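You operate a simulated robot arm through the tools that you are given. There is no shell and no other tool.

The job below is to be done with a simulated robot arm. You get a single attempt, and the scene is never put back.

JOB
Run shrink tape over the wound mandrel at quarter lap.
Fine: carriage back to the crank end, lap dial to QUARTER, arm down, feed on, crank; feed off, arm up.

Only the result counts: the job must be done as asked and must still hold three seconds after the hand-in. Knocking over, shifting, dropping, spilling or breaking anything else fails it.

ROBOT AND FRAMES
A 6-joint arm with a fingered hand, fixed in place. Base frame: the origin is at the foot of the arm, x ahead of it, y to its left, z up; the work surface is at about z = 850. Readings come in mm, rad, newtons and seconds.
With the tool pointing down near the work surface it reaches from about 300 to 820 mm from the base axis. Its first joint turns from -2.897 to 2.897 rad. Payload 4 kg.
The TCP is the grasp point between the finger pads, 26 mm short of the fingertips. In the tool frame z runs along the fingers and y along their closing line. The gripper opens to 132 mm. The gripper's body begins 73 mm behind the TCP. The gripper is a hand of 5 fingers: y runs from the thumb to the fingers, the wrist lies at [0, 0, -239] in the tool frame, and closing takes about 1.5 s.
Orientation is that of the tool frame in the base frame, as a unit quaternion [x, y, z, w]. With the fingers straight down and closing along the base's y, the tool's x points along the base's -x, its y along +y and its z along -z.

CONTROLS
- The arm moves only by the tool send_rows. Its argument "increments" is text: rows parted by semicolons, each of 7 numbers parted by spaces: the gripper command, from -1 (fully open) to 1 (shut), values between in proportion, then the shift along the base's x, y, z in mm, then the turn, a rotation vector about the base's x, y, z in rad. In form: jaw tx ty tz rx ry rz; .... A call has 1 to 20 rows; each row shifts and turns the commanded pose from where the row before left it. Each row takes 0.2 s and may step no farther than 50 mm and 0.15 rad from the row before; otherwise, or with a gripper value out of range, the whole call is refused. A pose out of reach is approached as far as the arm can. The call stops where the force on the tool passes 60 N (or 10 N more than at its start, if that is more) or the arm is blocked; 0.2 s more then pass. The fingers move at their own pace (about 45 mm/s each) and stop on an object; they squeeze with about 30 N. The grip force told is the motor's: it shows also when the fingers shut on nothing. Time passes only in rows, and 0.2 s behind the last, so rows that do not move let the fingers close. It gives the time, the measured TCP pose, the force on the tool (base axes), the opening and the grip force at its end, in the units of the frame above (readings bear some noise), with the torque about the TCP (base axes, N m) and any sound that the robot's microphone picked up.
- Cameras (640 x 400 px; columns grow to the right, rows downward): "scene" is fixed at [390.3, -506.9, 1484.8]; the picture's right is [0.96, -0.27, 0.00], its down [-0.14, -0.49, -0.86] and it looks along [0.23, 0.83, -0.51] (base axes); focal length 314 px, centre (320, 200). "wrist" rides on the gripper at [84, 2, -97] in the tool frame; the picture's right is [-0.02, 1.00, 0.00], its down [-0.75, -0.01, -0.66] and it looks along [-0.66, -0.01, 0.75] (tool axes); focal length 270 px, centre (320, 200). There is no depth. A picture from a camera that has moved, and an enlarged one, comes with that camera's place and axes in the base frame and with its lens. The place of the scene camera against the robot may be out by one fixed shift of up to 25 mm in any direction.
- capture(camera): a new picture of that camera. The clock stands still meanwhile.
- grasp_type(shape): the hand has 5 fingers and takes this shape, open, in about a second: jaw (thumb against the fingers, like two jaws); tri (thumb and two fingers); tip (a fingertip pinch); poke (one finger out to press); point (the index stretched); flat (the hand flat); cup (the hand cupped); fist (a fist). The gripper value then closes the fingers along that shape, each until it touches; the sizes above hold for jaw. It gives what a move gives, with no picture.
- close_up(camera, box): a new picture of the part [left, top, right, bottom] of that camera's present view, enlarged. The clock stands still meanwhile.
- finish_job(): hands the job in; it is judged then, once.

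Places have to be worked out from the pictures, the camera data and where the tool is seen. Open the gripper and draw the arm clear of the work before you hand the job in, unless the task says otherwise.

The tools are called after "Call:" by a JSON object that holds its "op" and its "data". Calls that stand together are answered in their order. send_rows: Moves the arm, as the interface text tells. Its arguments: {"type":"object","properties":{"increments":{"type":"string"}},"required":["increments"]} The other tools are called the same way: grasp_type (shape) gives the hand a shape; capture (camera) takes a picture; close_up (camera, box) takes an enlarged picture of a part of a camera's view; finish_job () hands the job in.

At the start:

```text
t: 0.0
tcp_pos: [320.7, 274.5, 1246.9]
orientation: [0.0, 1.0, 0.0, 0.001]
contact_force: [-0.4, 0.4, -0.5]
moment: [0.0, 0.02, -0.01]
gripper_width: 131.7
grasp_force: 0.1
shape: jaw
```

scene: 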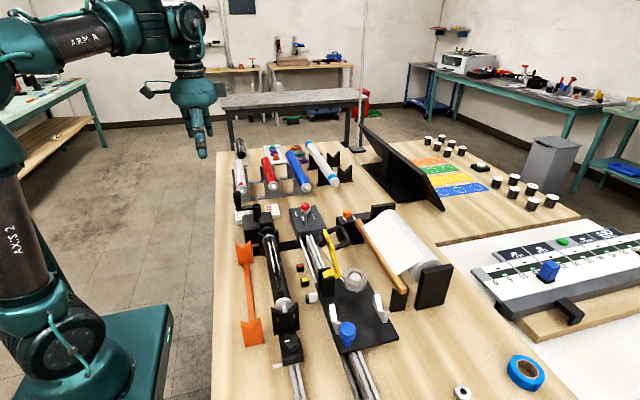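
wrist: 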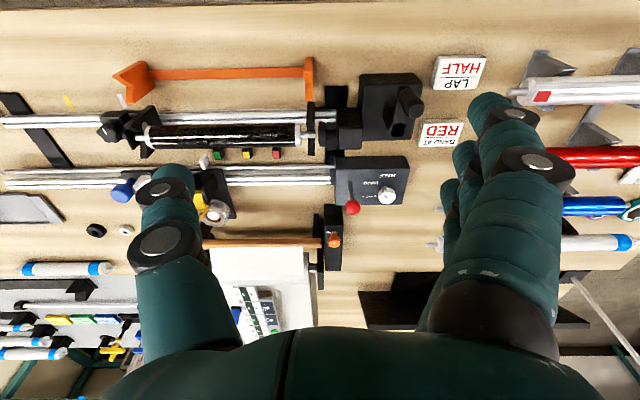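

I start with enlarged views of the winding machine, to find the carriage, lap dial, tape arm, feed lever and crank.

Call:
{"op": "close_up", "data": {"camera": "scene", "box": [220, 190, 420, 315]}}

Call:
{"op": "close_up", "data": {"camera": "scene", "box": [240, 270, 440, 395]}}

Call:
{"op": "close_up", "data": {"camera": "wrist", "box": [80, 50, 280, 175]}}

Call:
{"op": "close_up", "data": {"camera": "wrist", "box": [280, 50, 520, 200]}}

Call:
{"op": "close_up", "data": {"camera": "wrist", "box": [80, 140, 360, 315]}}

Call:
{"op": "close_up", "data": {"camera": "scene", "box": [220, 130, 380, 230]}}

```text
3.20 times, centred on (320, 252) of scene
camera zoom: at [390.3, -506.9, 1484.8], right [0.96, -0.27, 0.0], down [-0.14, -0.49, -0.86], along [0.23, 0.83, -0.51], focal length 1004 px, centre (320, 32)
```

zoom: 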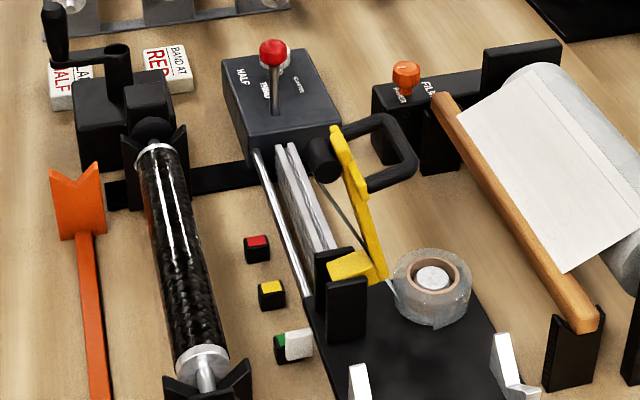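

```text
3.20 times, centred on (340, 332) of scene
camera zoom: at [390.3, -506.9, 1484.8], right [0.96, -0.27, 0.0], down [-0.14, -0.49, -0.86], along [0.23, 0.83, -0.51], focal length 1004 px, centre (256, -224)
```

zoom: 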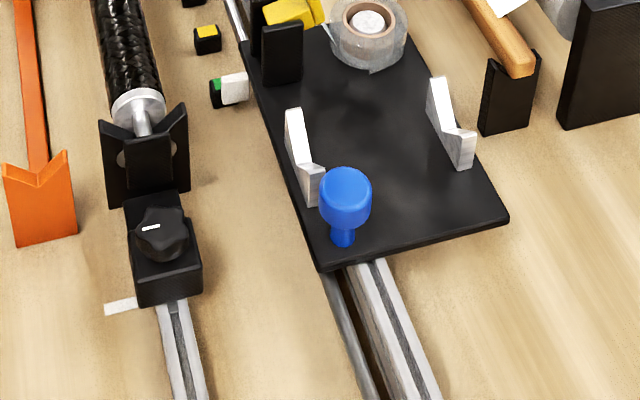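

```text
3.20 times, centred on (180, 112) of wrist
camera zoom: at [235.7, 276.3, 1343.6], right [0.02, 1.0, 0.0], down [0.75, -0.01, 0.66], along [0.66, -0.01, -0.75], focal length 865 px, centre (768, 480)
```

zoom: 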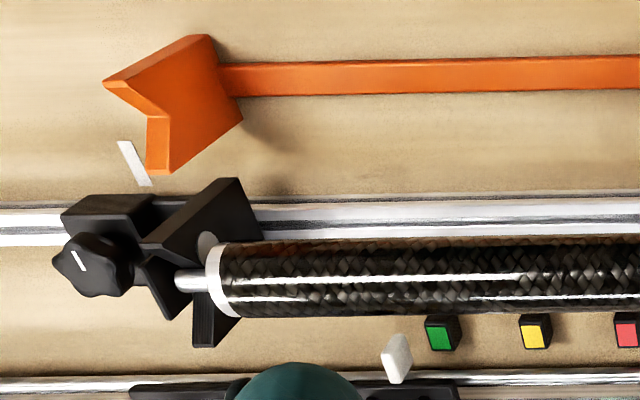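

```text
2.67 times, centred on (400, 125) of wrist
camera zoom: at [235.7, 276.3, 1343.6], right [0.02, 1.0, 0.0], down [0.75, -0.01, 0.66], along [0.66, -0.01, -0.75], focal length 721 px, centre (107, 400)
```

zoom: 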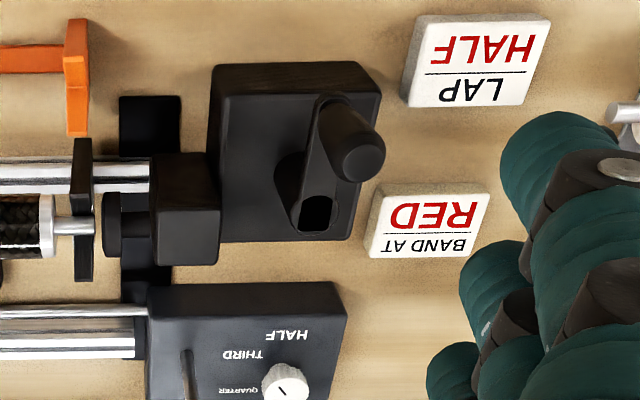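

```text
2.29 times, centred on (220, 228) of wrist
camera zoom: at [235.7, 276.3, 1343.6], right [0.02, 1.0, 0.0], down [0.75, -0.01, 0.66], along [0.66, -0.01, -0.75], focal length 618 px, centre (549, 137)
```

zoom: 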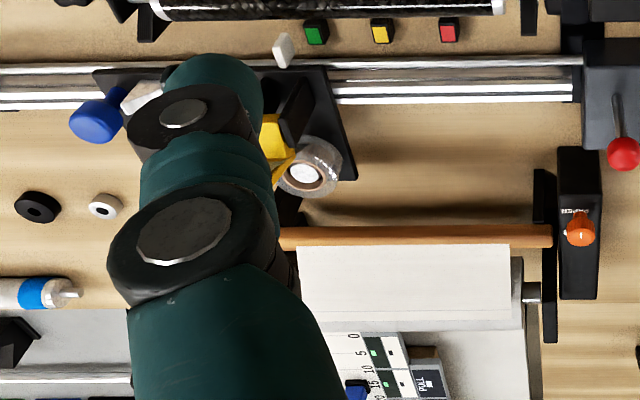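

```text
4.00 times, centred on (300, 180) of scene
camera zoom: at [390.3, -506.9, 1484.8], right [0.96, -0.27, 0.0], down [-0.14, -0.49, -0.86], along [0.23, 0.83, -0.51], focal length 1255 px, centre (400, 280)
```

zoom: 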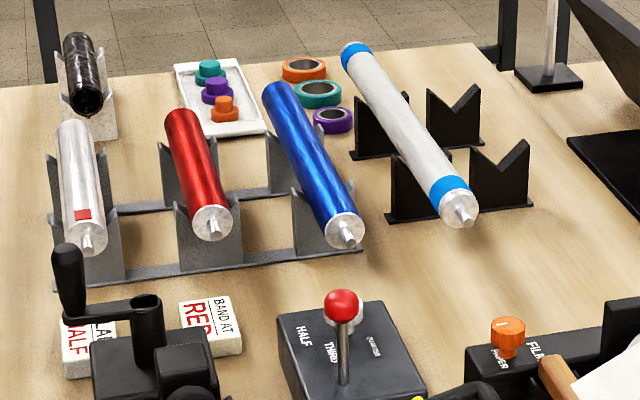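

The carriage (blue knob near (585,-140)) sits toward the tail end, and the headstock, crank and dial box are at the +y end. I'll move over the carriage at a safe height for a closer look.

Call:
{"op": "send_rows", "data": {"increments": "-1 10 -45 0 0 0 0; -1 10 -45 0 0 0 0; -1 10 -45 0 0 0 0; -1 10 -45 0 0 0 0; -1 10 -45 -5 0 0 0; -1 10 -40 -10 0 0 0; -1 5 -30 -15 0 0 0; -1 0 0 0 0 0 0"}}

Call:
{"op": "capture", "data": {"camera": "wrist"}}

Call:
{"op": "capture", "data": {"camera": "scene"}}

```text
t: 1.8
tcp_pos: [389.7, -20.7, 1215.3]
orientation: [0.0, 1.0, 0.0, 0.001]
contact_force: [0.2, -0.6, -0.8]
moment: [-0.01, 0.0, -0.01]
gripper_width: 131.5
grasp_force: 0.1
shape: jaw
```

```text
taken
camera wrist: at [303.6, -18.5, 1312.7], right [0.02, 1.0, 0.0], down [0.75, -0.01, 0.66], along [0.66, -0.01, -0.75], focal length 270 px, centre (320, 200)
```

wrist: 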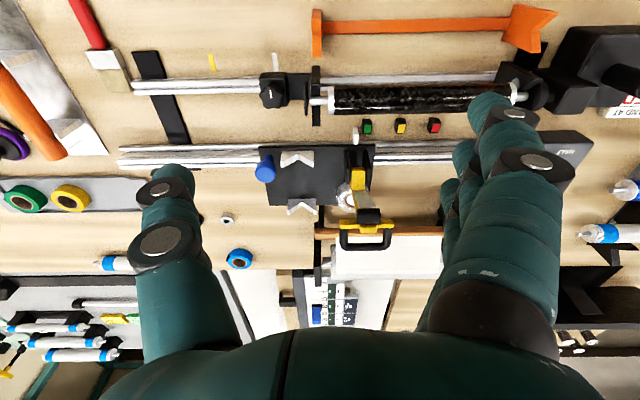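

```text
taken
```

scene: 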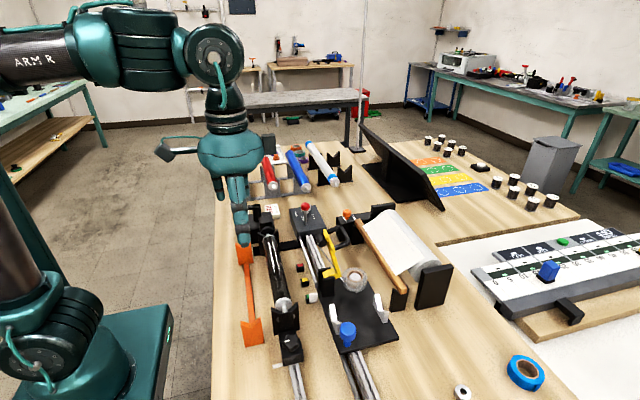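

Call:
{"op": "close_up", "data": {"camera": "wrist", "box": [240, 120, 440, 245]}}

Call:
{"op": "close_up", "data": {"camera": "wrist", "box": [230, 20, 550, 220]}}

```text
3.20 times, centred on (340, 182) of wrist
camera zoom: at [303.6, -18.5, 1312.7], right [0.02, 1.0, 0.0], down [0.75, -0.01, 0.66], along [0.66, -0.01, -0.75], focal length 865 px, centre (256, 256)
```

zoom: 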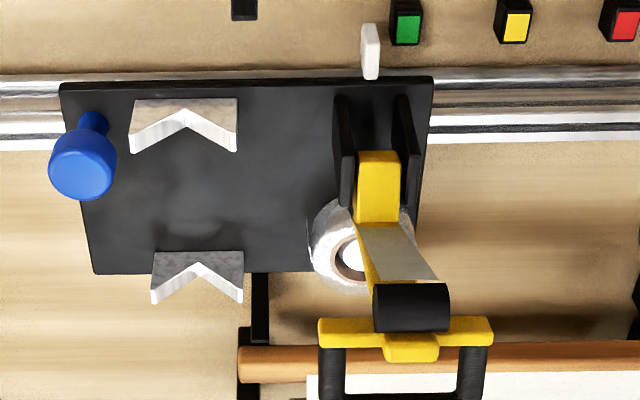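

```text
2.00 times, centred on (390, 120) of wrist
camera zoom: at [303.6, -18.5, 1312.7], right [0.02, 1.0, 0.0], down [0.75, -0.01, 0.66], along [0.66, -0.01, -0.75], focal length 541 px, centre (180, 360)
```

zoom: 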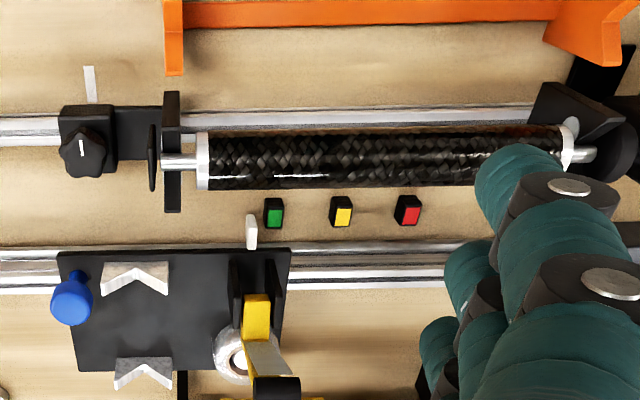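

The carriage knob stands near (582,-118,905), the mandrel runs along x≈451 from y≈-5 to 250, and the tape arm is up near y≈50. Next I look at the dial box, lever and crank from above.

Call:
{"op": "send_rows", "data": {"increments": "-1 3 50 0 0 0 0; -1 3 50 0 0 0 0; -1 3 50 0 0 0 0; -1 3 50 0 0 0 0; -1 3 50 0 0 0 0; -1 3 50 0 0 0 0; -1 2 50 0 0 0 0; -1 0 50 -15 0 0 0; -1 0 0 -30 0 0 0; -1 0 0 -30 0 0 0; -1 0 0 0 0 0 0"}}

Call:
{"op": "capture", "data": {"camera": "wrist"}}

Call:
{"op": "close_up", "data": {"camera": "wrist", "box": [240, 100, 440, 225]}}

Call:
{"op": "close_up", "data": {"camera": "wrist", "box": [220, 0, 460, 150]}}

Call:
{"op": "close_up", "data": {"camera": "scene", "box": [230, 190, 360, 271]}}

```text
refused: row 8 steps farther than a row can; nothing moved
```

```text
taken
camera wrist: at [303.6, -18.5, 1312.7], right [0.02, 1.0, 0.0], down [0.75, -0.01, 0.66], along [0.66, -0.01, -0.75], focal length 270 px, centre (320, 200)
```

wrist: 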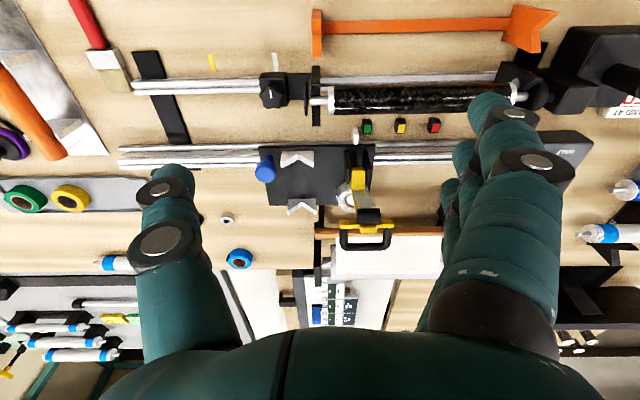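

```text
3.20 times, centred on (340, 162) of wrist
camera zoom: at [303.6, -18.5, 1312.7], right [0.02, 1.0, 0.0], down [0.75, -0.01, 0.66], along [0.66, -0.01, -0.75], focal length 865 px, centre (256, 320)
```

zoom: 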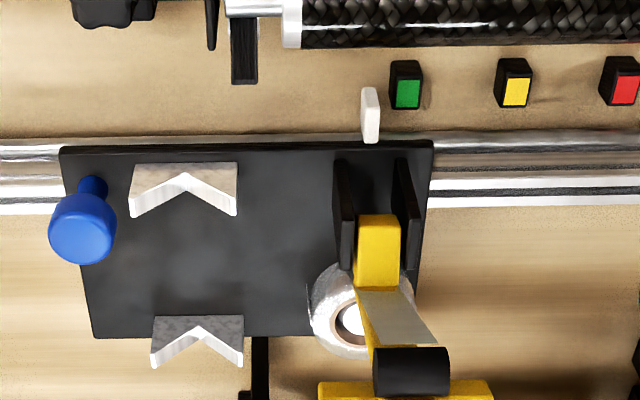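

```text
2.67 times, centred on (340, 75) of wrist
camera zoom: at [303.6, -18.5, 1312.7], right [0.02, 1.0, 0.0], down [0.75, -0.01, 0.66], along [0.66, -0.01, -0.75], focal length 721 px, centre (267, 533)
```

zoom: 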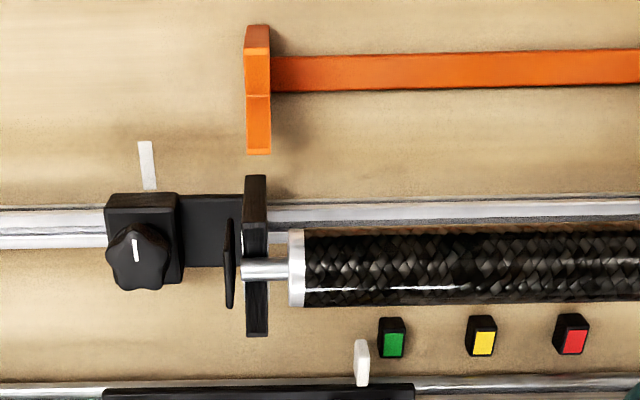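

```text
4.92 times, centred on (295, 230) of scene
camera zoom: at [390.3, -506.9, 1484.8], right [0.96, -0.27, 0.0], down [-0.14, -0.49, -0.86], along [0.23, 0.83, -0.51], focal length 1544 px, centre (443, 50)
```

zoom: 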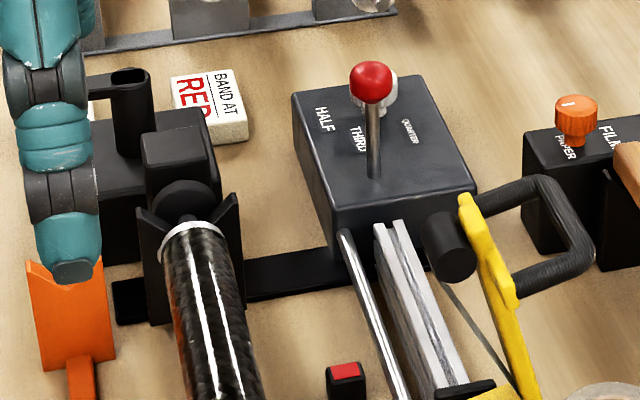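

Row 8 stepped too far, so I resend the move with shorter steps.

Call:
{"op": "send_rows", "data": {"increments": "-1 3 49 0 0 0 0; -1 3 49 0 0 0 0; -1 3 49 0 0 0 0; -1 3 49 0 0 0 0; -1 3 49 0 0 0 0; -1 3 49 0 0 0 0; -1 2 49 0 0 0 0; -1 0 45 -15 0 0 0; -1 0 15 -30 0 0 0; -1 0 0 -30 0 0 0; -1 0 0 0 0 0 0"}}

Call:
{"op": "capture", "data": {"camera": "wrist"}}

Call:
{"op": "close_up", "data": {"camera": "wrist", "box": [240, 100, 440, 225]}}

Call:
{"op": "close_up", "data": {"camera": "wrist", "box": [220, 0, 460, 150]}}

```text
t: 4.2
tcp_pos: [402.8, 384.0, 1145.9]
orientation: [-0.001, 1.0, 0.0, 0.001]
contact_force: [0.1, -0.1, 0.2]
moment: [0.04, -0.02, 0.01]
gripper_width: 131.9
grasp_force: 0.0
shape: jaw
```

```text
taken
camera wrist: at [317.1, 385.1, 1241.7], right [0.02, 1.0, 0.0], down [0.75, -0.02, 0.66], along [0.66, -0.01, -0.75], focal length 270 px, centre (320, 200)
```

wrist: 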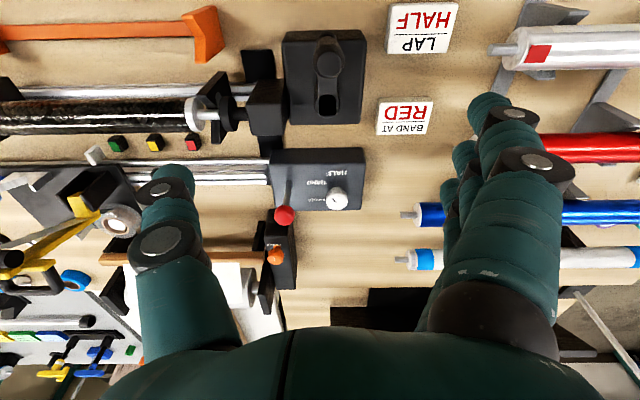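

```text
3.20 times, centred on (340, 162) of wrist
camera zoom: at [317.1, 385.1, 1241.7], right [0.02, 1.0, 0.0], down [0.75, -0.02, 0.66], along [0.66, -0.01, -0.75], focal length 865 px, centre (256, 320)
```

zoom: 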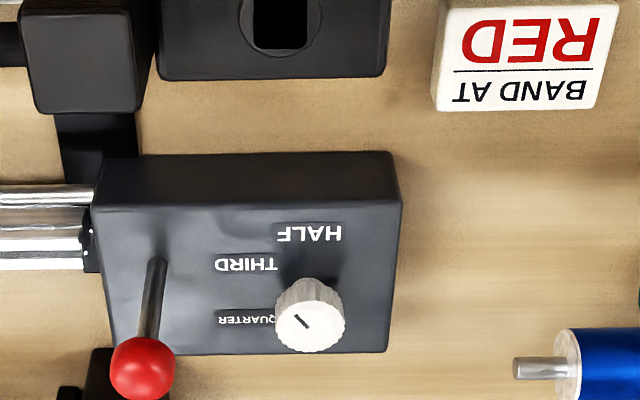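

```text
2.67 times, centred on (340, 75) of wrist
camera zoom: at [317.1, 385.1, 1241.7], right [0.02, 1.0, 0.0], down [0.75, -0.02, 0.66], along [0.66, -0.01, -0.75], focal length 721 px, centre (267, 533)
```

zoom: 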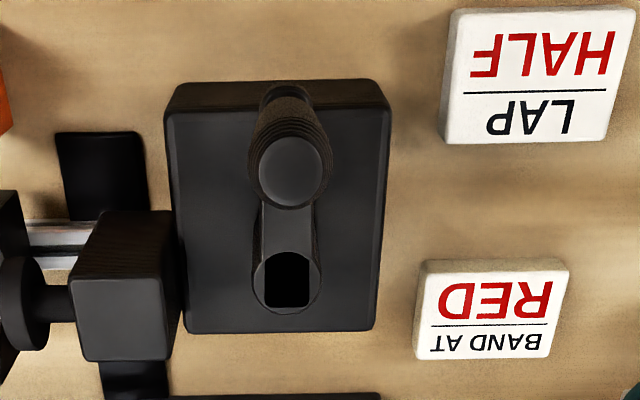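

The dial knob triangulates to about (598,408,924) and the red feed lever ball to about (583,331,971). I zoom in on the dial pointer and lever.

Call:
{"op": "close_up", "data": {"camera": "wrist", "box": [260, 140, 372, 230]}}

Call:
{"op": "close_up", "data": {"camera": "wrist", "box": [320, 180, 352, 220]}}

Call:
{"op": "close_up", "data": {"camera": "scene", "box": [282, 195, 342, 245]}}

```text
4.44 times, centred on (316, 185) of wrist
camera zoom: at [317.1, 385.1, 1241.7], right [0.02, 1.0, 0.0], down [0.75, -0.02, 0.66], along [0.66, -0.01, -0.75], focal length 1201 px, centre (338, 267)
```

zoom: 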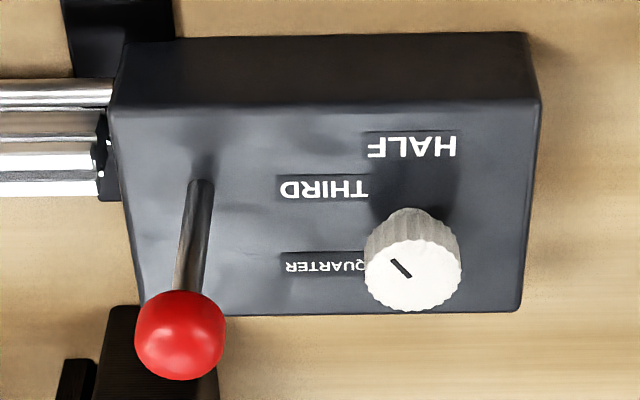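

```text
10.00 times, centred on (336, 200) of wrist
camera zoom: at [317.1, 385.1, 1241.7], right [0.02, 1.0, 0.0], down [0.75, -0.02, 0.66], along [0.66, -0.01, -0.75], focal length 2703 px, centre (160, 200)
```

zoom: 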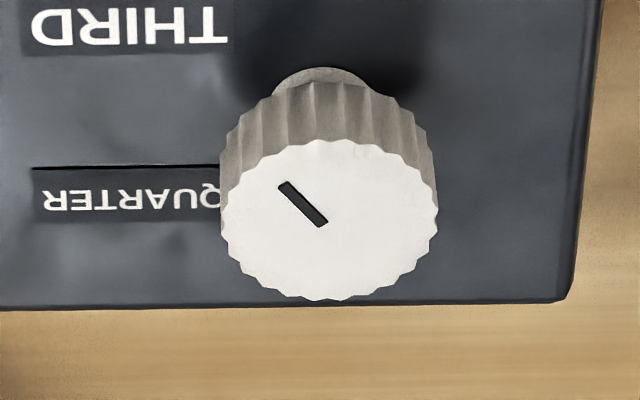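

```text
8.00 times, centred on (312, 220) of scene
camera zoom: at [390.3, -506.9, 1484.8], right [0.96, -0.27, 0.0], down [-0.14, -0.49, -0.86], along [0.23, 0.83, -0.51], focal length 2509 px, centre (384, 40)
```

zoom: 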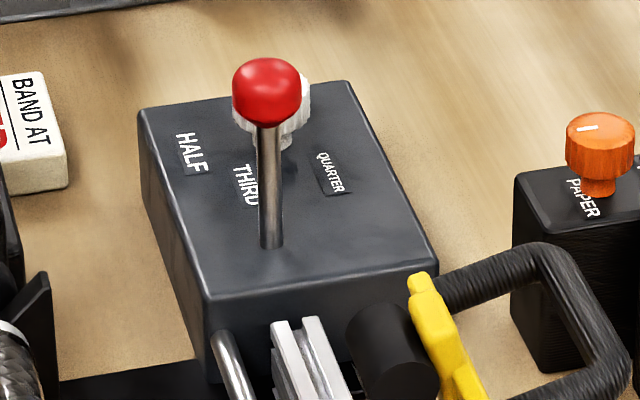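

The pointer now sits between HALF and THIRD, and QUARTER needs about +80° (anticlockwise from above). The blue knob head triangulates to about (561,-111,942) and the plate top to z≈896, so I move behind the knob with the fingers shut, ready to push it toward +y.

Call:
{"op": "send_rows", "data": {"increments": "-1 0 0 30 0 0 0; 0 13 -47 0 0 0 0; 1 13 -47 0 0 0 0; 1 13 -47 0 0 0 0; 1 13 -47 0 0 0 0; 1 13 -47 0 0 0 0; 1 13 -47 0 0 0 0; 1 13 -47 0 0 0 0; 1 13 -47 0 0 0 0; 1 13 -47 0 0 0 0; 1 13 -47 0 0 0 0; 1 13 -47 0 0 0 0; 1 13 -47 0 0 0 0; 1 2 -15 0 0 0 0; 1 0 0 -40 0 0 0; 1 0 0 -40 0 0 0; 1 0 0 0 0 0 0"}}

Call:
{"op": "capture", "data": {"camera": "wrist"}}

Call:
{"op": "capture", "data": {"camera": "scene"}}

```text
t: 7.8
tcp_pos: [565.8, -196.3, 1085.9]
orientation: [0.0, 1.0, 0.0, 0.001]
contact_force: [0.0, 0.4, -0.1]
moment: [-0.03, 0.03, 0.02]
gripper_width: 0.0
grasp_force: 30.2
shape: jaw
```

```text
taken
camera wrist: at [479.5, -195.0, 1183.1], right [0.02, 1.0, 0.0], down [0.75, -0.01, 0.66], along [0.66, -0.01, -0.75], focal length 270 px, centre (320, 200)
```

wrist: 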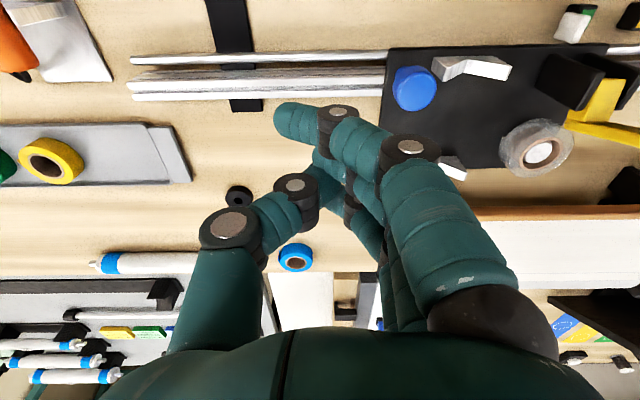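

```text
taken
```

scene: 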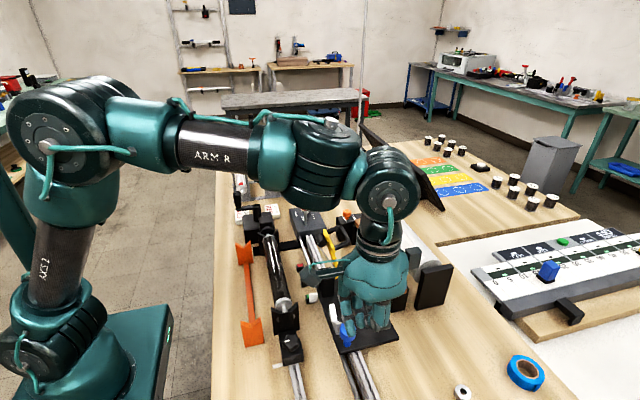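

The shut jaw is bulky, with its knuckles bulging toward +y. I try the poke shape to see whether it gives a slimmer pusher.

Call:
{"op": "grasp_type", "data": {"shape": "poke"}}

Call:
{"op": "capture", "data": {"camera": "wrist"}}

Call:
{"op": "close_up", "data": {"camera": "scene", "box": [290, 200, 450, 360]}}

```text
t: 8.7
tcp_pos: [565.2, -196.1, 1085.9]
orientation: [0.0, 1.0, 0.0, 0.001]
contact_force: [-0.4, -0.4, -0.4]
moment: [0.01, 0.01, -0.01]
gripper_width: 0.0
grasp_force: 0.1
shape: poke
```

```text
taken
camera wrist: at [479.6, -194.8, 1183.3], right [0.02, 1.0, 0.0], down [0.75, -0.01, 0.66], along [0.66, -0.01, -0.75], focal length 270 px, centre (320, 200)
```

wrist: 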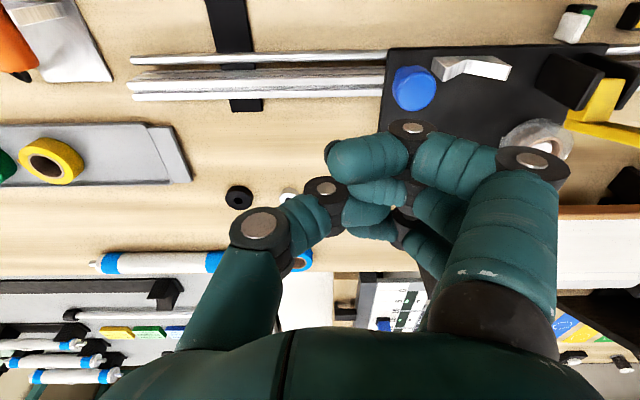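

```text
2.50 times, centred on (370, 280) of scene
camera zoom: at [390.3, -506.9, 1484.8], right [0.96, -0.27, 0.0], down [-0.14, -0.49, -0.86], along [0.23, 0.83, -0.51], focal length 784 px, centre (195, 0)
```

zoom: 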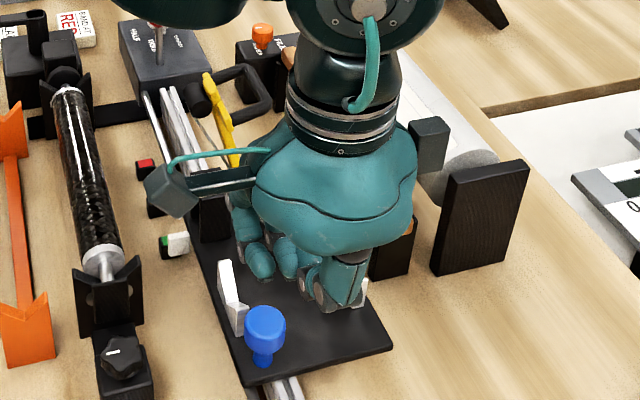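

Poke appears to be shown while still closed, so I send one opening row and look again.

Call:
{"op": "send_rows", "data": {"increments": "-1 0 0 0 0 0 0; -1 0 0 0 0 0 0; -1 0 0 0 0 0 0; -1 0 0 0 0 0 0"}}

Call:
{"op": "capture", "data": {"camera": "wrist"}}

Call:
{"op": "grasp_type", "data": {"shape": "point"}}

Call:
{"op": "capture", "data": {"camera": "wrist"}}

Call:
{"op": "grasp_type", "data": {"shape": "tip"}}

Call:
{"op": "capture", "data": {"camera": "wrist"}}

```text
t: 9.7
tcp_pos: [564.5, -197.2, 1087.3]
orientation: [0.0, 1.0, -0.001, 0.0]
contact_force: [-0.1, 0.2, -0.6]
moment: [-0.01, -0.05, -0.01]
gripper_width: 0.0
grasp_force: 0.0
shape: poke
```

```text
taken
camera wrist: at [479.5, -194.8, 1183.3], right [0.02, 1.0, 0.0], down [0.75, -0.01, 0.66], along [0.66, -0.01, -0.75], focal length 270 px, centre (320, 200)
```

wrist: 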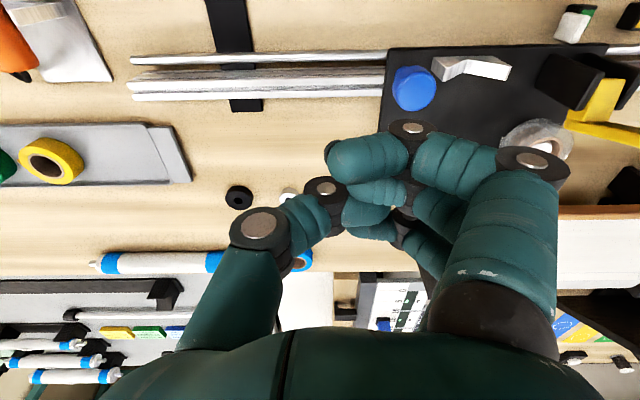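

```text
t: 10.6
tcp_pos: [565.5, -197.4, 1086.8]
orientation: [0.0, 1.0, 0.001, 0.001]
contact_force: [0.0, 0.8, 0.2]
moment: [0.02, 0.02, 0.0]
gripper_width: 126.0
grasp_force: 0.0
shape: point
```

```text
taken
camera wrist: at [479.5, -194.8, 1183.3], right [0.02, 1.0, 0.0], down [0.75, -0.01, 0.66], along [0.66, -0.01, -0.75], focal length 270 px, centre (320, 200)
```

wrist: 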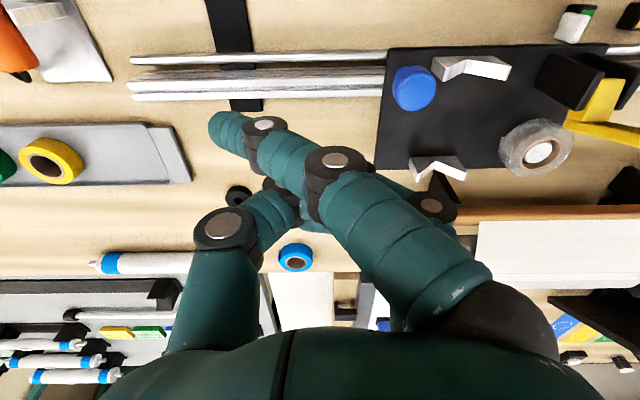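

```text
t: 11.5
tcp_pos: [565.0, -197.5, 1086.3]
orientation: [0.0, 1.0, 0.0, 0.001]
contact_force: [0.8, 0.4, 0.4]
moment: [-0.02, 0.02, 0.03]
gripper_width: 131.8
grasp_force: 0.1
shape: tip
```

```text
taken
camera wrist: at [479.5, -194.8, 1183.3], right [0.02, 1.0, 0.0], down [0.75, -0.01, 0.66], along [0.66, -0.01, -0.75], focal length 270 px, centre (320, 200)
```

wrist: 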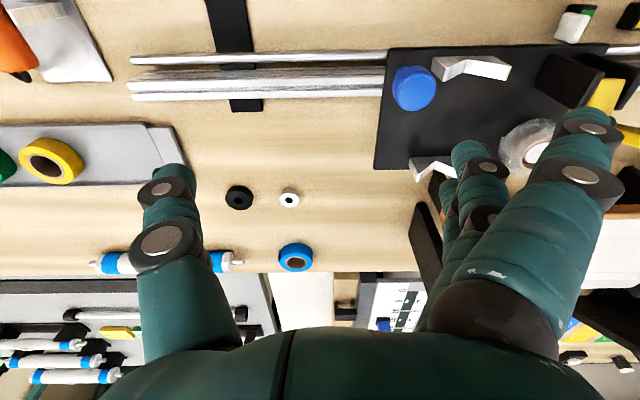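

Shut jaw is still the best pusher, so I return to it and descend behind the knob to z≈945.

Call:
{"op": "grasp_type", "data": {"shape": "jaw"}}

Call:
{"op": "send_rows", "data": {"increments": "1 0 0 0 0 0 0; 1 0 0 0 0 0 0; 1 0 0 0 0 0 0; 1 0 0 0 0 0 0; 1 0 0 0 0 0 0; 1 0 0 0 0 0 0; 1 0 0 0 0 0 0; 1 0 0 -35 0 0 0; 1 0 0 -35 0 0 0; 1 0 0 -35 0 0 0; 1 0 0 -35 0 0 0; 1 0 0 0 0 0 0"}}

Call:
{"op": "capture", "data": {"camera": "wrist"}}

Call:
{"op": "close_up", "data": {"camera": "scene", "box": [290, 240, 450, 400]}}

```text
t: 12.4
tcp_pos: [565.3, -196.5, 1086.1]
orientation: [0.0, 1.0, 0.0, 0.0]
contact_force: [0.5, 0.0, -0.4]
moment: [0.01, -0.02, -0.02]
gripper_width: 131.8
grasp_force: 0.0
shape: jaw
```

```text
t: 15.0
tcp_pos: [563.1, -201.0, 948.8]
orientation: [-0.001, 1.0, 0.0, 0.0]
contact_force: [0.7, 1.4, -0.3]
moment: [0.01, 0.0, -0.04]
gripper_width: 0.2
grasp_force: 30.0
shape: jaw
```

```text
taken
camera wrist: at [477.6, -197.7, 1044.8], right [0.02, 1.0, 0.0], down [0.75, -0.01, 0.66], along [0.66, -0.01, -0.75], focal length 270 px, centre (320, 200)
```

wrist: 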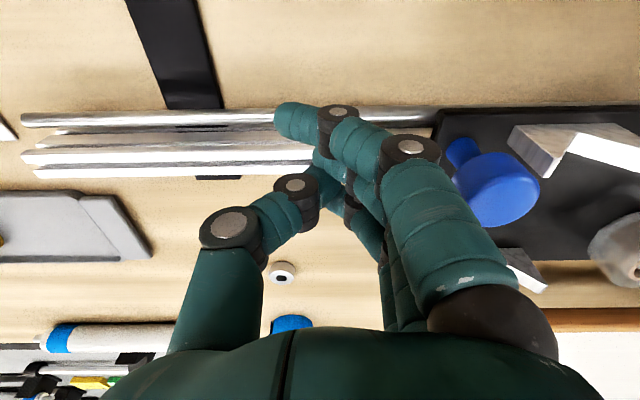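

```text
2.50 times, centred on (370, 320) of scene
camera zoom: at [390.3, -506.9, 1484.8], right [0.96, -0.27, 0.0], down [-0.14, -0.49, -0.86], along [0.23, 0.83, -0.51], focal length 784 px, centre (195, -100)
```

zoom: 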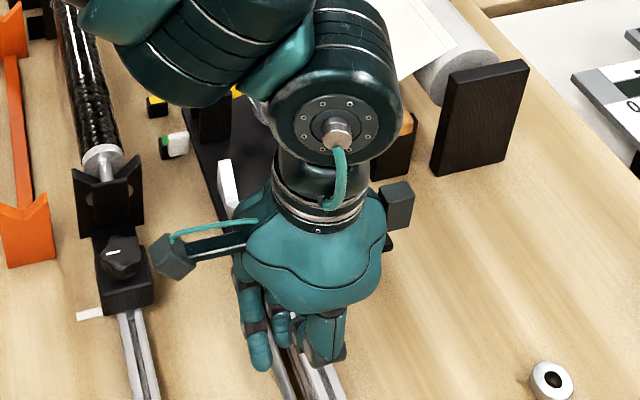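

The hand is behind the knob and free of contact. I push slowly toward +y until the knob takes load.

Call:
{"op": "send_rows", "data": {"increments": "1 0 12 0 0 0 0; 1 0 12 0 0 0 0; 1 0 12 0 0 0 0; 1 0 12 0 0 0 0; 1 0 12 0 0 0 0; 1 0 12 0 0 0 0; 1 0 0 0 0 0 0"}}

Call:
{"op": "capture", "data": {"camera": "wrist"}}

```text
t: 16.6
tcp_pos: [564.1, -126.5, 951.9]
orientation: [0.001, 1.0, 0.0, 0.001]
contact_force: [2.3, -2.9, 0.9]
moment: [0.03, -0.04, -0.08]
gripper_width: 0.0
grasp_force: 29.8
shape: jaw
```

```text
taken
camera wrist: at [478.4, -123.1, 1048.6], right [0.02, 1.0, 0.0], down [0.75, -0.01, 0.66], along [0.66, -0.01, -0.75], focal length 270 px, centre (320, 200)
```

wrist: 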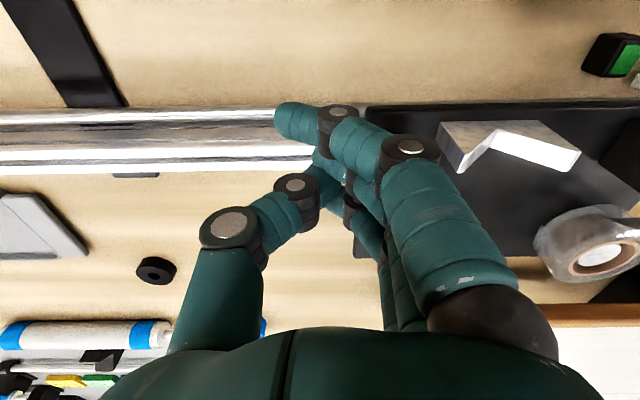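

The plate has moved about 30 mm with only a few newtons, so the carriage slides freely. I keep pushing toward the crank end.

Call:
{"op": "send_rows", "data": {"increments": "1 0 15 0 0 0 0; 1 0 15 0 0 0 0; 1 0 15 0 0 0 0; 1 0 15 0 0 0 0; 1 0 15 0 0 0 0; 1 0 15 0 0 0 0; 1 0 15 0 0 0 0; 1 0 10 0 0 0 0; 1 0 0 0 0 0 0"}}

Call:
{"op": "capture", "data": {"camera": "scene"}}

Call:
{"op": "capture", "data": {"camera": "wrist"}}

```text
t: 18.6
tcp_pos: [565.9, -8.8, 952.9]
orientation: [0.0, 1.0, -0.001, 0.001]
contact_force: [-0.7, -0.5, -0.1]
moment: [0.03, 0.01, 0.03]
gripper_width: 0.0
grasp_force: 29.9
shape: jaw
```

```text
taken
```

scene: 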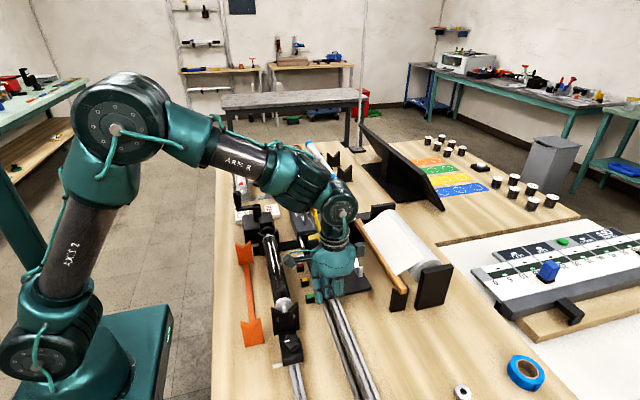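

```text
taken
camera wrist: at [479.8, -7.7, 1049.4], right [0.02, 1.0, 0.0], down [0.75, -0.01, 0.66], along [0.66, -0.01, -0.75], focal length 270 px, centre (320, 200)
```

wrist: 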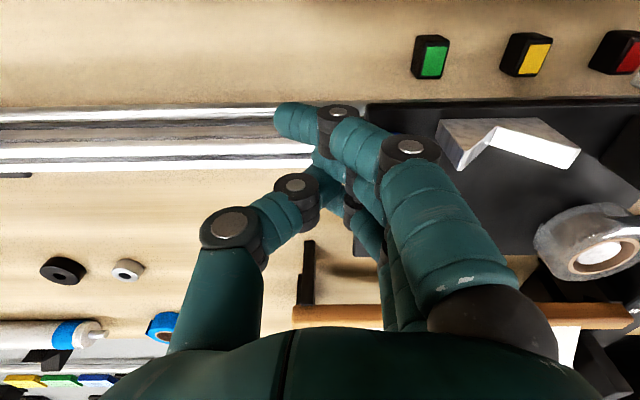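

The carriage follows at almost no load. The plate's leading edge is near y≈220 and the dial box is at ≈304, so I continue in shorter steps.

Call:
{"op": "send_rows", "data": {"increments": "1 0 10 0 0 0 0; 1 0 10 0 0 0 0; 1 0 10 0 0 0 0; 1 0 10 0 0 0 0; 1 0 6 0 0 0 0; 1 0 6 0 0 0 0; 1 0 0 0 0 0 0"}}

Call:
{"op": "close_up", "data": {"camera": "scene", "box": [250, 190, 400, 310]}}

Call:
{"op": "capture", "data": {"camera": "wrist"}}

```text
t: 20.1
tcp_pos: [564.7, 34.4, 953.4]
orientation: [0.009, 1.0, -0.005, 0.001]
contact_force: [-5.9, -37.3, 11.1]
moment: [0.01, 0.03, 0.13]
gripper_width: 0.2
grasp_force: 30.2
shape: jaw
stopped in row 7: the force on the tool passed its limit at 61 N (the readings are from after the stop); the commanded pose is now the measured one
```

```text
3.33 times, centred on (325, 250) of scene
camera zoom: at [390.3, -506.9, 1484.8], right [0.96, -0.27, 0.0], down [-0.14, -0.49, -0.86], along [0.23, 0.83, -0.51], focal length 1046 px, centre (303, 33)
```

zoom: 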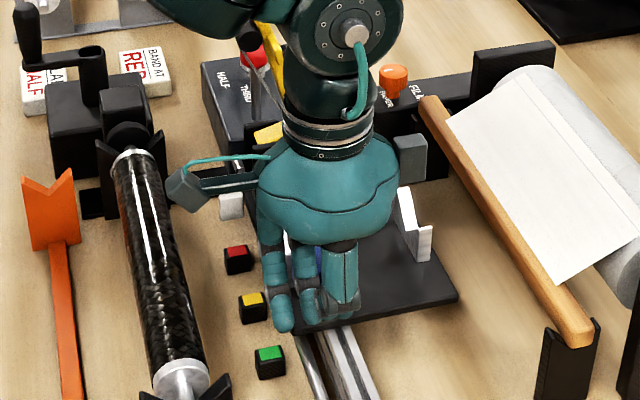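

```text
taken
camera wrist: at [478.4, 38.5, 1050.5], right [0.04, 1.0, -0.01], down [0.75, -0.02, 0.66], along [0.66, -0.03, -0.75], focal length 270 px, centre (320, 200)
```

wrist: 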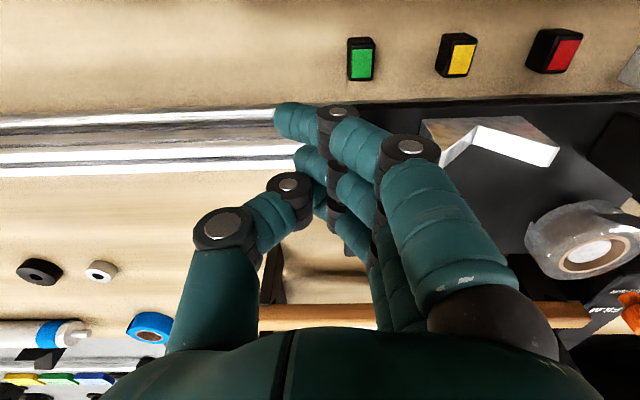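

The push met a firm stop at about y=34. I back off, rise clear and inspect where the carriage rests and whether anything touches the lever.

Call:
{"op": "send_rows", "data": {"increments": "1 0 -15 0 0 0 0; 1 0 -25 0 0 0 0; 1 -5 -25 0 0 0 0; 1 -10 0 40 0 0 0; 1 -20 0 40 0 0 0; 1 -30 0 40 0 0 0; 1 -30 20 35 0 0 0; 1 -30 40 25 0 0 0; 1 -20 45 0 0 0 0; 1 0 49 0 0 0 0; 1 0 49 0 0 0 0; 1 0 49 0 0 0 0; 1 0 0 0 0 0 0"}}

Call:
{"op": "capture", "data": {"camera": "wrist"}}

Call:
{"op": "close_up", "data": {"camera": "scene", "box": [250, 190, 400, 310]}}

```text
refused: row 7 steps farther than a row can; nothing moved
```

```text
taken
camera wrist: at [478.4, 38.5, 1050.5], right [0.04, 1.0, -0.01], down [0.75, -0.02, 0.66], along [0.66, -0.03, -0.75], focal length 270 px, centre (320, 200)
```

wrist: 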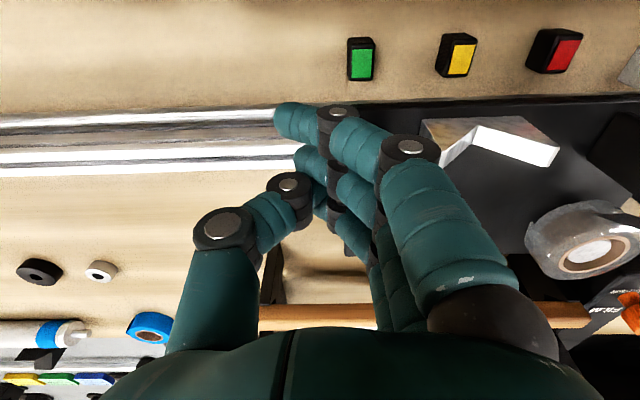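

```text
3.33 times, centred on (325, 250) of scene
camera zoom: at [390.3, -506.9, 1484.8], right [0.96, -0.27, 0.0], down [-0.14, -0.49, -0.86], along [0.23, 0.83, -0.51], focal length 1046 px, centre (303, 33)
```

zoom: 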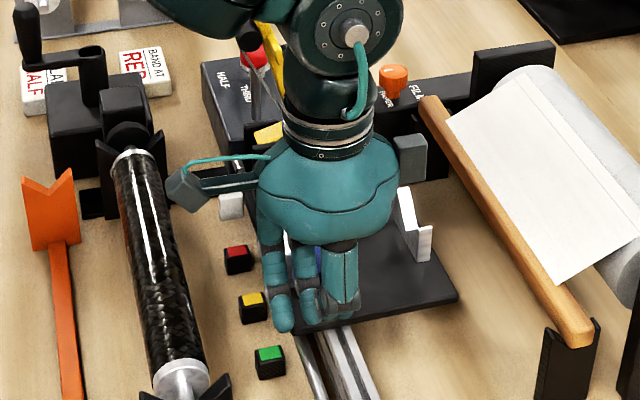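

A row was too long again. I resend with smaller steps and remove the slight twist the stop left.

Call:
{"op": "send_rows", "data": {"increments": "1 0 -15 0 0.01 0.002 0.018; 1 0 -25 0 0 0 0; 1 -5 -25 0 0 0 0; 1 -10 0 40 0 0 0; 1 -20 0 40 0 0 0; 1 -25 0 40 0 0 0; 1 -25 15 35 0 0 0; 1 -25 30 25 0 0 0; 1 -20 40 0 0 0 0; 1 0 49 0 0 0 0; 1 0 49 0 0 0 0; 1 0 49 0 0 0 0; 1 0 0 0 0 0 0"}}

Call:
{"op": "capture", "data": {"camera": "wrist"}}

Call:
{"op": "close_up", "data": {"camera": "scene", "box": [250, 190, 400, 310]}}

```text
t: 22.9
tcp_pos: [433.5, 207.5, 1134.7]
orientation: [-0.003, 1.0, 0.002, -0.001]
contact_force: [-0.6, 0.6, -0.8]
moment: [-0.01, 0.02, -0.01]
gripper_width: 0.2
grasp_force: 29.8
shape: jaw
```

```text
taken
camera wrist: at [348.6, 209.5, 1231.3], right [0.01, 1.0, 0.0], down [0.75, -0.01, 0.66], along [0.66, -0.01, -0.75], focal length 270 px, centre (320, 200)
```

wrist: 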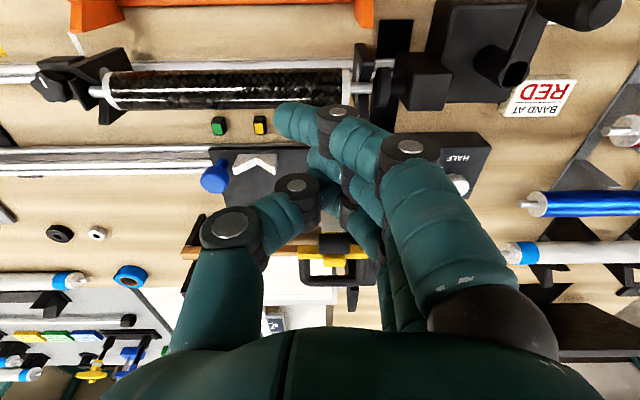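

```text
3.33 times, centred on (325, 250) of scene
camera zoom: at [390.3, -506.9, 1484.8], right [0.96, -0.27, 0.0], down [-0.14, -0.49, -0.86], along [0.23, 0.83, -0.51], focal length 1046 px, centre (303, 33)
```

zoom: 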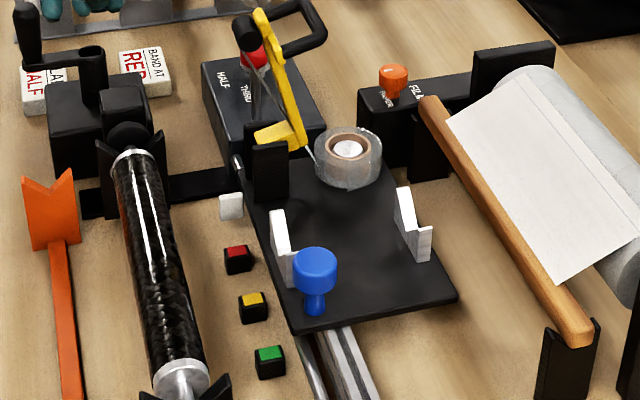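

The carriage is at the crank end and clear of the lever. I switch to tri shape for the dial knob, rise, and move above it with the tool yawed about -110° so the camera bracket stays away from the lever.

Call:
{"op": "grasp_type", "data": {"shape": "tri"}}

Call:
{"op": "send_rows", "data": {"increments": "-1 0 0 30 0 0 0; -1 13 15 0 0 0 -0.148; -1 13 15.5 0 0 0 -0.148; -1 13 15.5 0 0 0 -0.148; -1 13 15.5 0 0 0 -0.148; -1 13 15.5 0 0 0 -0.148; -1 13 15.5 0 0 0 -0.148; -1 13 15.5 0 0 0 -0.148; -1 13 15.5 0 0 0 -0.148; -1 13 15.5 0 0 0 -0.148; -1 13 15.5 0 0 0 -0.148; -1 13 15.5 0 0 0 -0.148; -1 13 15.5 0 0 0 -0.148; -1 12 15 0 0 0 -0.144; -1 0 0 0 0 0 0"}}

Call:
{"op": "capture", "data": {"camera": "wrist"}}

Call:
{"op": "capture", "data": {"camera": "scene"}}

```text
t: 23.8
tcp_pos: [434.3, 207.8, 1133.1]
orientation: [-0.004, 1.0, 0.002, 0.0]
contact_force: [0.2, -0.6, -0.2]
moment: [0.0, 0.0, -0.02]
gripper_width: 131.9
grasp_force: 0.1
shape: tri
```

```text
t: 27.0
tcp_pos: [597.9, 401.6, 1159.6]
orientation: [0.818, 0.575, 0.001, 0.002]
contact_force: [-0.2, 0.5, -1.5]
moment: [0.01, 0.04, -0.01]
gripper_width: 131.9
grasp_force: 0.1
shape: tri
out of reach, approached as far as the arm can: row 14
```

```text
taken
camera wrist: at [626.9, 480.6, 1256.8], right [0.93, -0.36, 0.0], down [-0.27, -0.7, 0.66], along [-0.23, -0.62, -0.75], focal length 270 px, centre (320, 200)
```

wrist: 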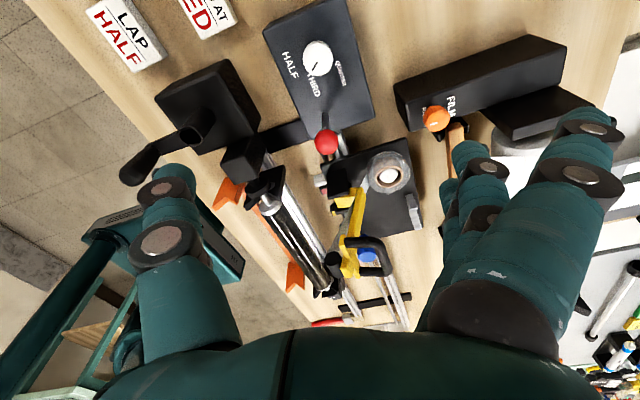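

```text
taken
```

scene: 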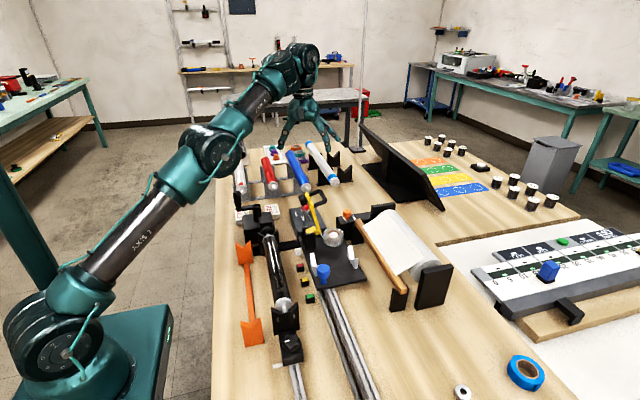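

At this height the arm is at its reach limit, but lower will be fine. I zoom on the dial and then triangulate it from this side.

Call:
{"op": "close_up", "data": {"camera": "wrist", "box": [256, 0, 384, 80]}}

Call:
{"op": "close_up", "data": {"camera": "wrist", "box": [300, 120, 430, 280]}}

```text
5.00 times, centred on (320, 40) of wrist
camera zoom: at [626.9, 480.6, 1256.8], right [0.93, -0.36, 0.0], down [-0.27, -0.7, 0.66], along [-0.23, -0.62, -0.75], focal length 1351 px, centre (320, 1000)
```

zoom: 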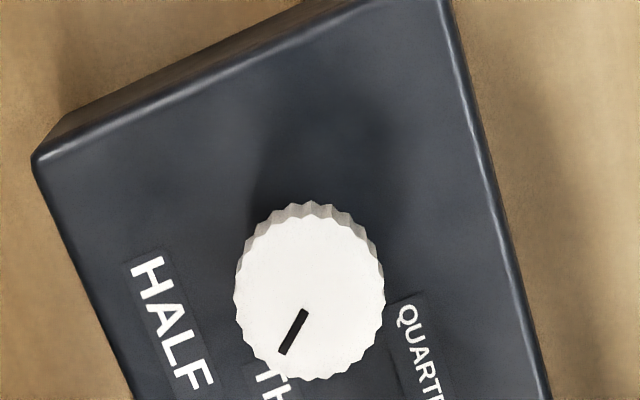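

```text
2.50 times, centred on (365, 200) of wrist
camera zoom: at [626.9, 480.6, 1256.8], right [0.93, -0.36, 0.0], down [-0.27, -0.7, 0.66], along [-0.23, -0.62, -0.75], focal length 676 px, centre (208, 200)
```

zoom: 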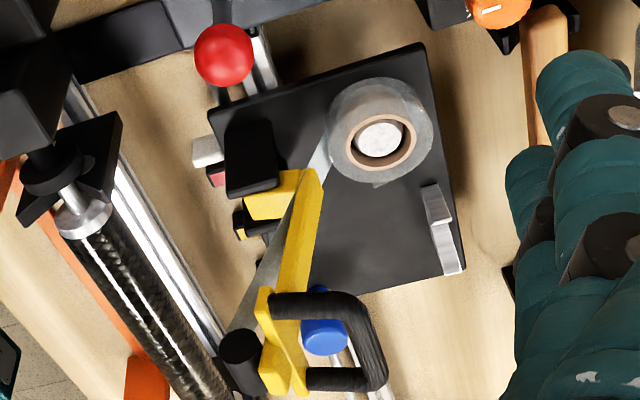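

The knob triangulates to about (599.5,406,924) and the pointer to about 43° (HALF 0°, THIRD 60°, QUARTER 120°), so it needs about +77°. I check how the tri fingers converge by closing them in free air.

Call:
{"op": "send_rows", "data": {"increments": "0.4 0 0 -20 0 0 0; 0.4 0 0 -20 0 0 0; 0.4 0 0 -20 0 0 0; 0.4 0 0 0 0 0 0; 0.4 0 0 0 0 0 0; 0.4 0 0 0 0 0 0; 0.4 0 0 0 0 0 0"}}

Call:
{"op": "capture", "data": {"camera": "wrist"}}

Call:
{"op": "close_up", "data": {"camera": "scene", "box": [240, 90, 400, 250]}}

```text
t: 28.6
tcp_pos: [598.1, 400.3, 1098.2]
orientation: [0.817, 0.577, 0.001, 0.0]
contact_force: [-0.9, -0.6, 0.4]
moment: [-0.01, -0.01, 0.02]
gripper_width: 40.3
grasp_force: 0.0
shape: tri
```

```text
taken
camera wrist: at [626.3, 480.4, 1195.7], right [0.93, -0.35, 0.0], down [-0.27, -0.7, 0.66], along [-0.23, -0.62, -0.75], focal length 270 px, centre (320, 200)
```

wrist: 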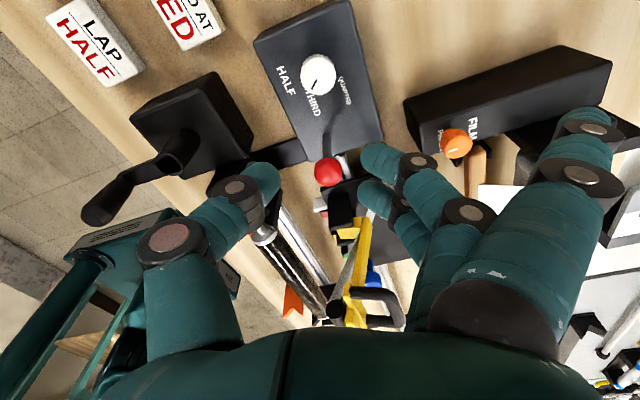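

```text
2.50 times, centred on (320, 170) of scene
camera zoom: at [390.3, -506.9, 1484.8], right [0.96, -0.27, 0.0], down [-0.14, -0.49, -0.86], along [0.23, 0.83, -0.51], focal length 784 px, centre (320, 275)
```

zoom: 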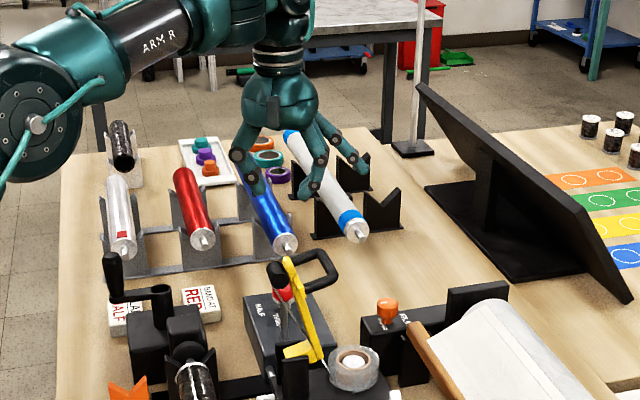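

Thumb and two fingers converge well around the TCP. I open to about 72 mm, centre over the knob, and descend to z≈990 first to check alignment.

Call:
{"op": "send_rows", "data": {"increments": "-0.1 1.4 5.7 0 0 0 0; -0.1 0 0 -40 0 0 0; -0.1 0 0 -40 0 0 0; -0.1 0 0 -28 0 0 0; -0.1 0 0 0 0 0 0"}}

Call:
{"op": "capture", "data": {"camera": "wrist"}}

Call:
{"op": "close_up", "data": {"camera": "scene", "box": [260, 130, 380, 250]}}

```text
t: 29.8
tcp_pos: [597.4, 410.4, 990.2]
orientation: [0.817, 0.577, 0.001, 0.001]
contact_force: [0.3, 0.8, -1.0]
moment: [-0.02, -0.01, -0.01]
gripper_width: 71.8
grasp_force: 0.0
shape: tri
```

```text
taken
camera wrist: at [626.5, 489.2, 1087.0], right [0.93, -0.36, 0.0], down [-0.27, -0.7, 0.66], along [-0.23, -0.62, -0.75], focal length 270 px, centre (320, 200)
```

wrist: 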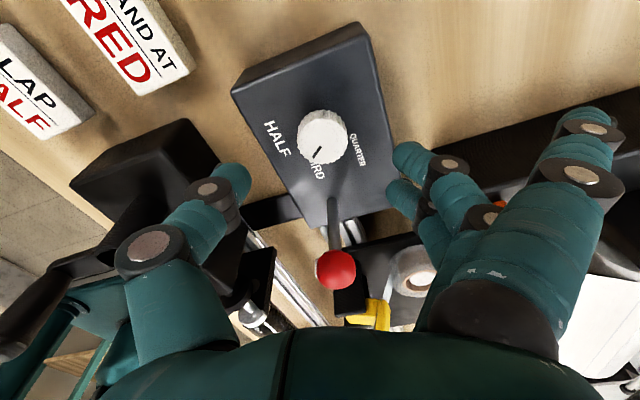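

```text
3.33 times, centred on (320, 190) of scene
camera zoom: at [390.3, -506.9, 1484.8], right [0.96, -0.27, 0.0], down [-0.14, -0.49, -0.86], along [0.23, 0.83, -0.51], focal length 1046 px, centre (320, 233)
```

zoom: 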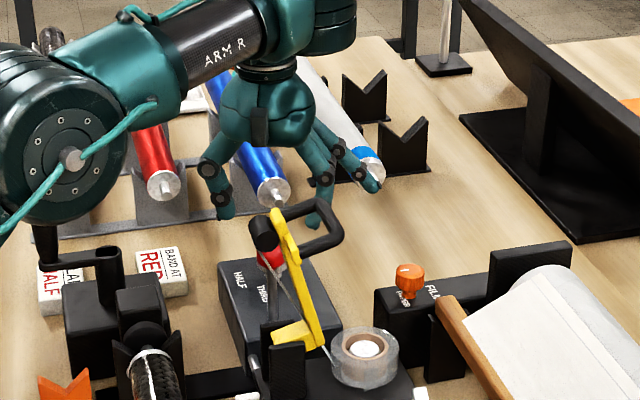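

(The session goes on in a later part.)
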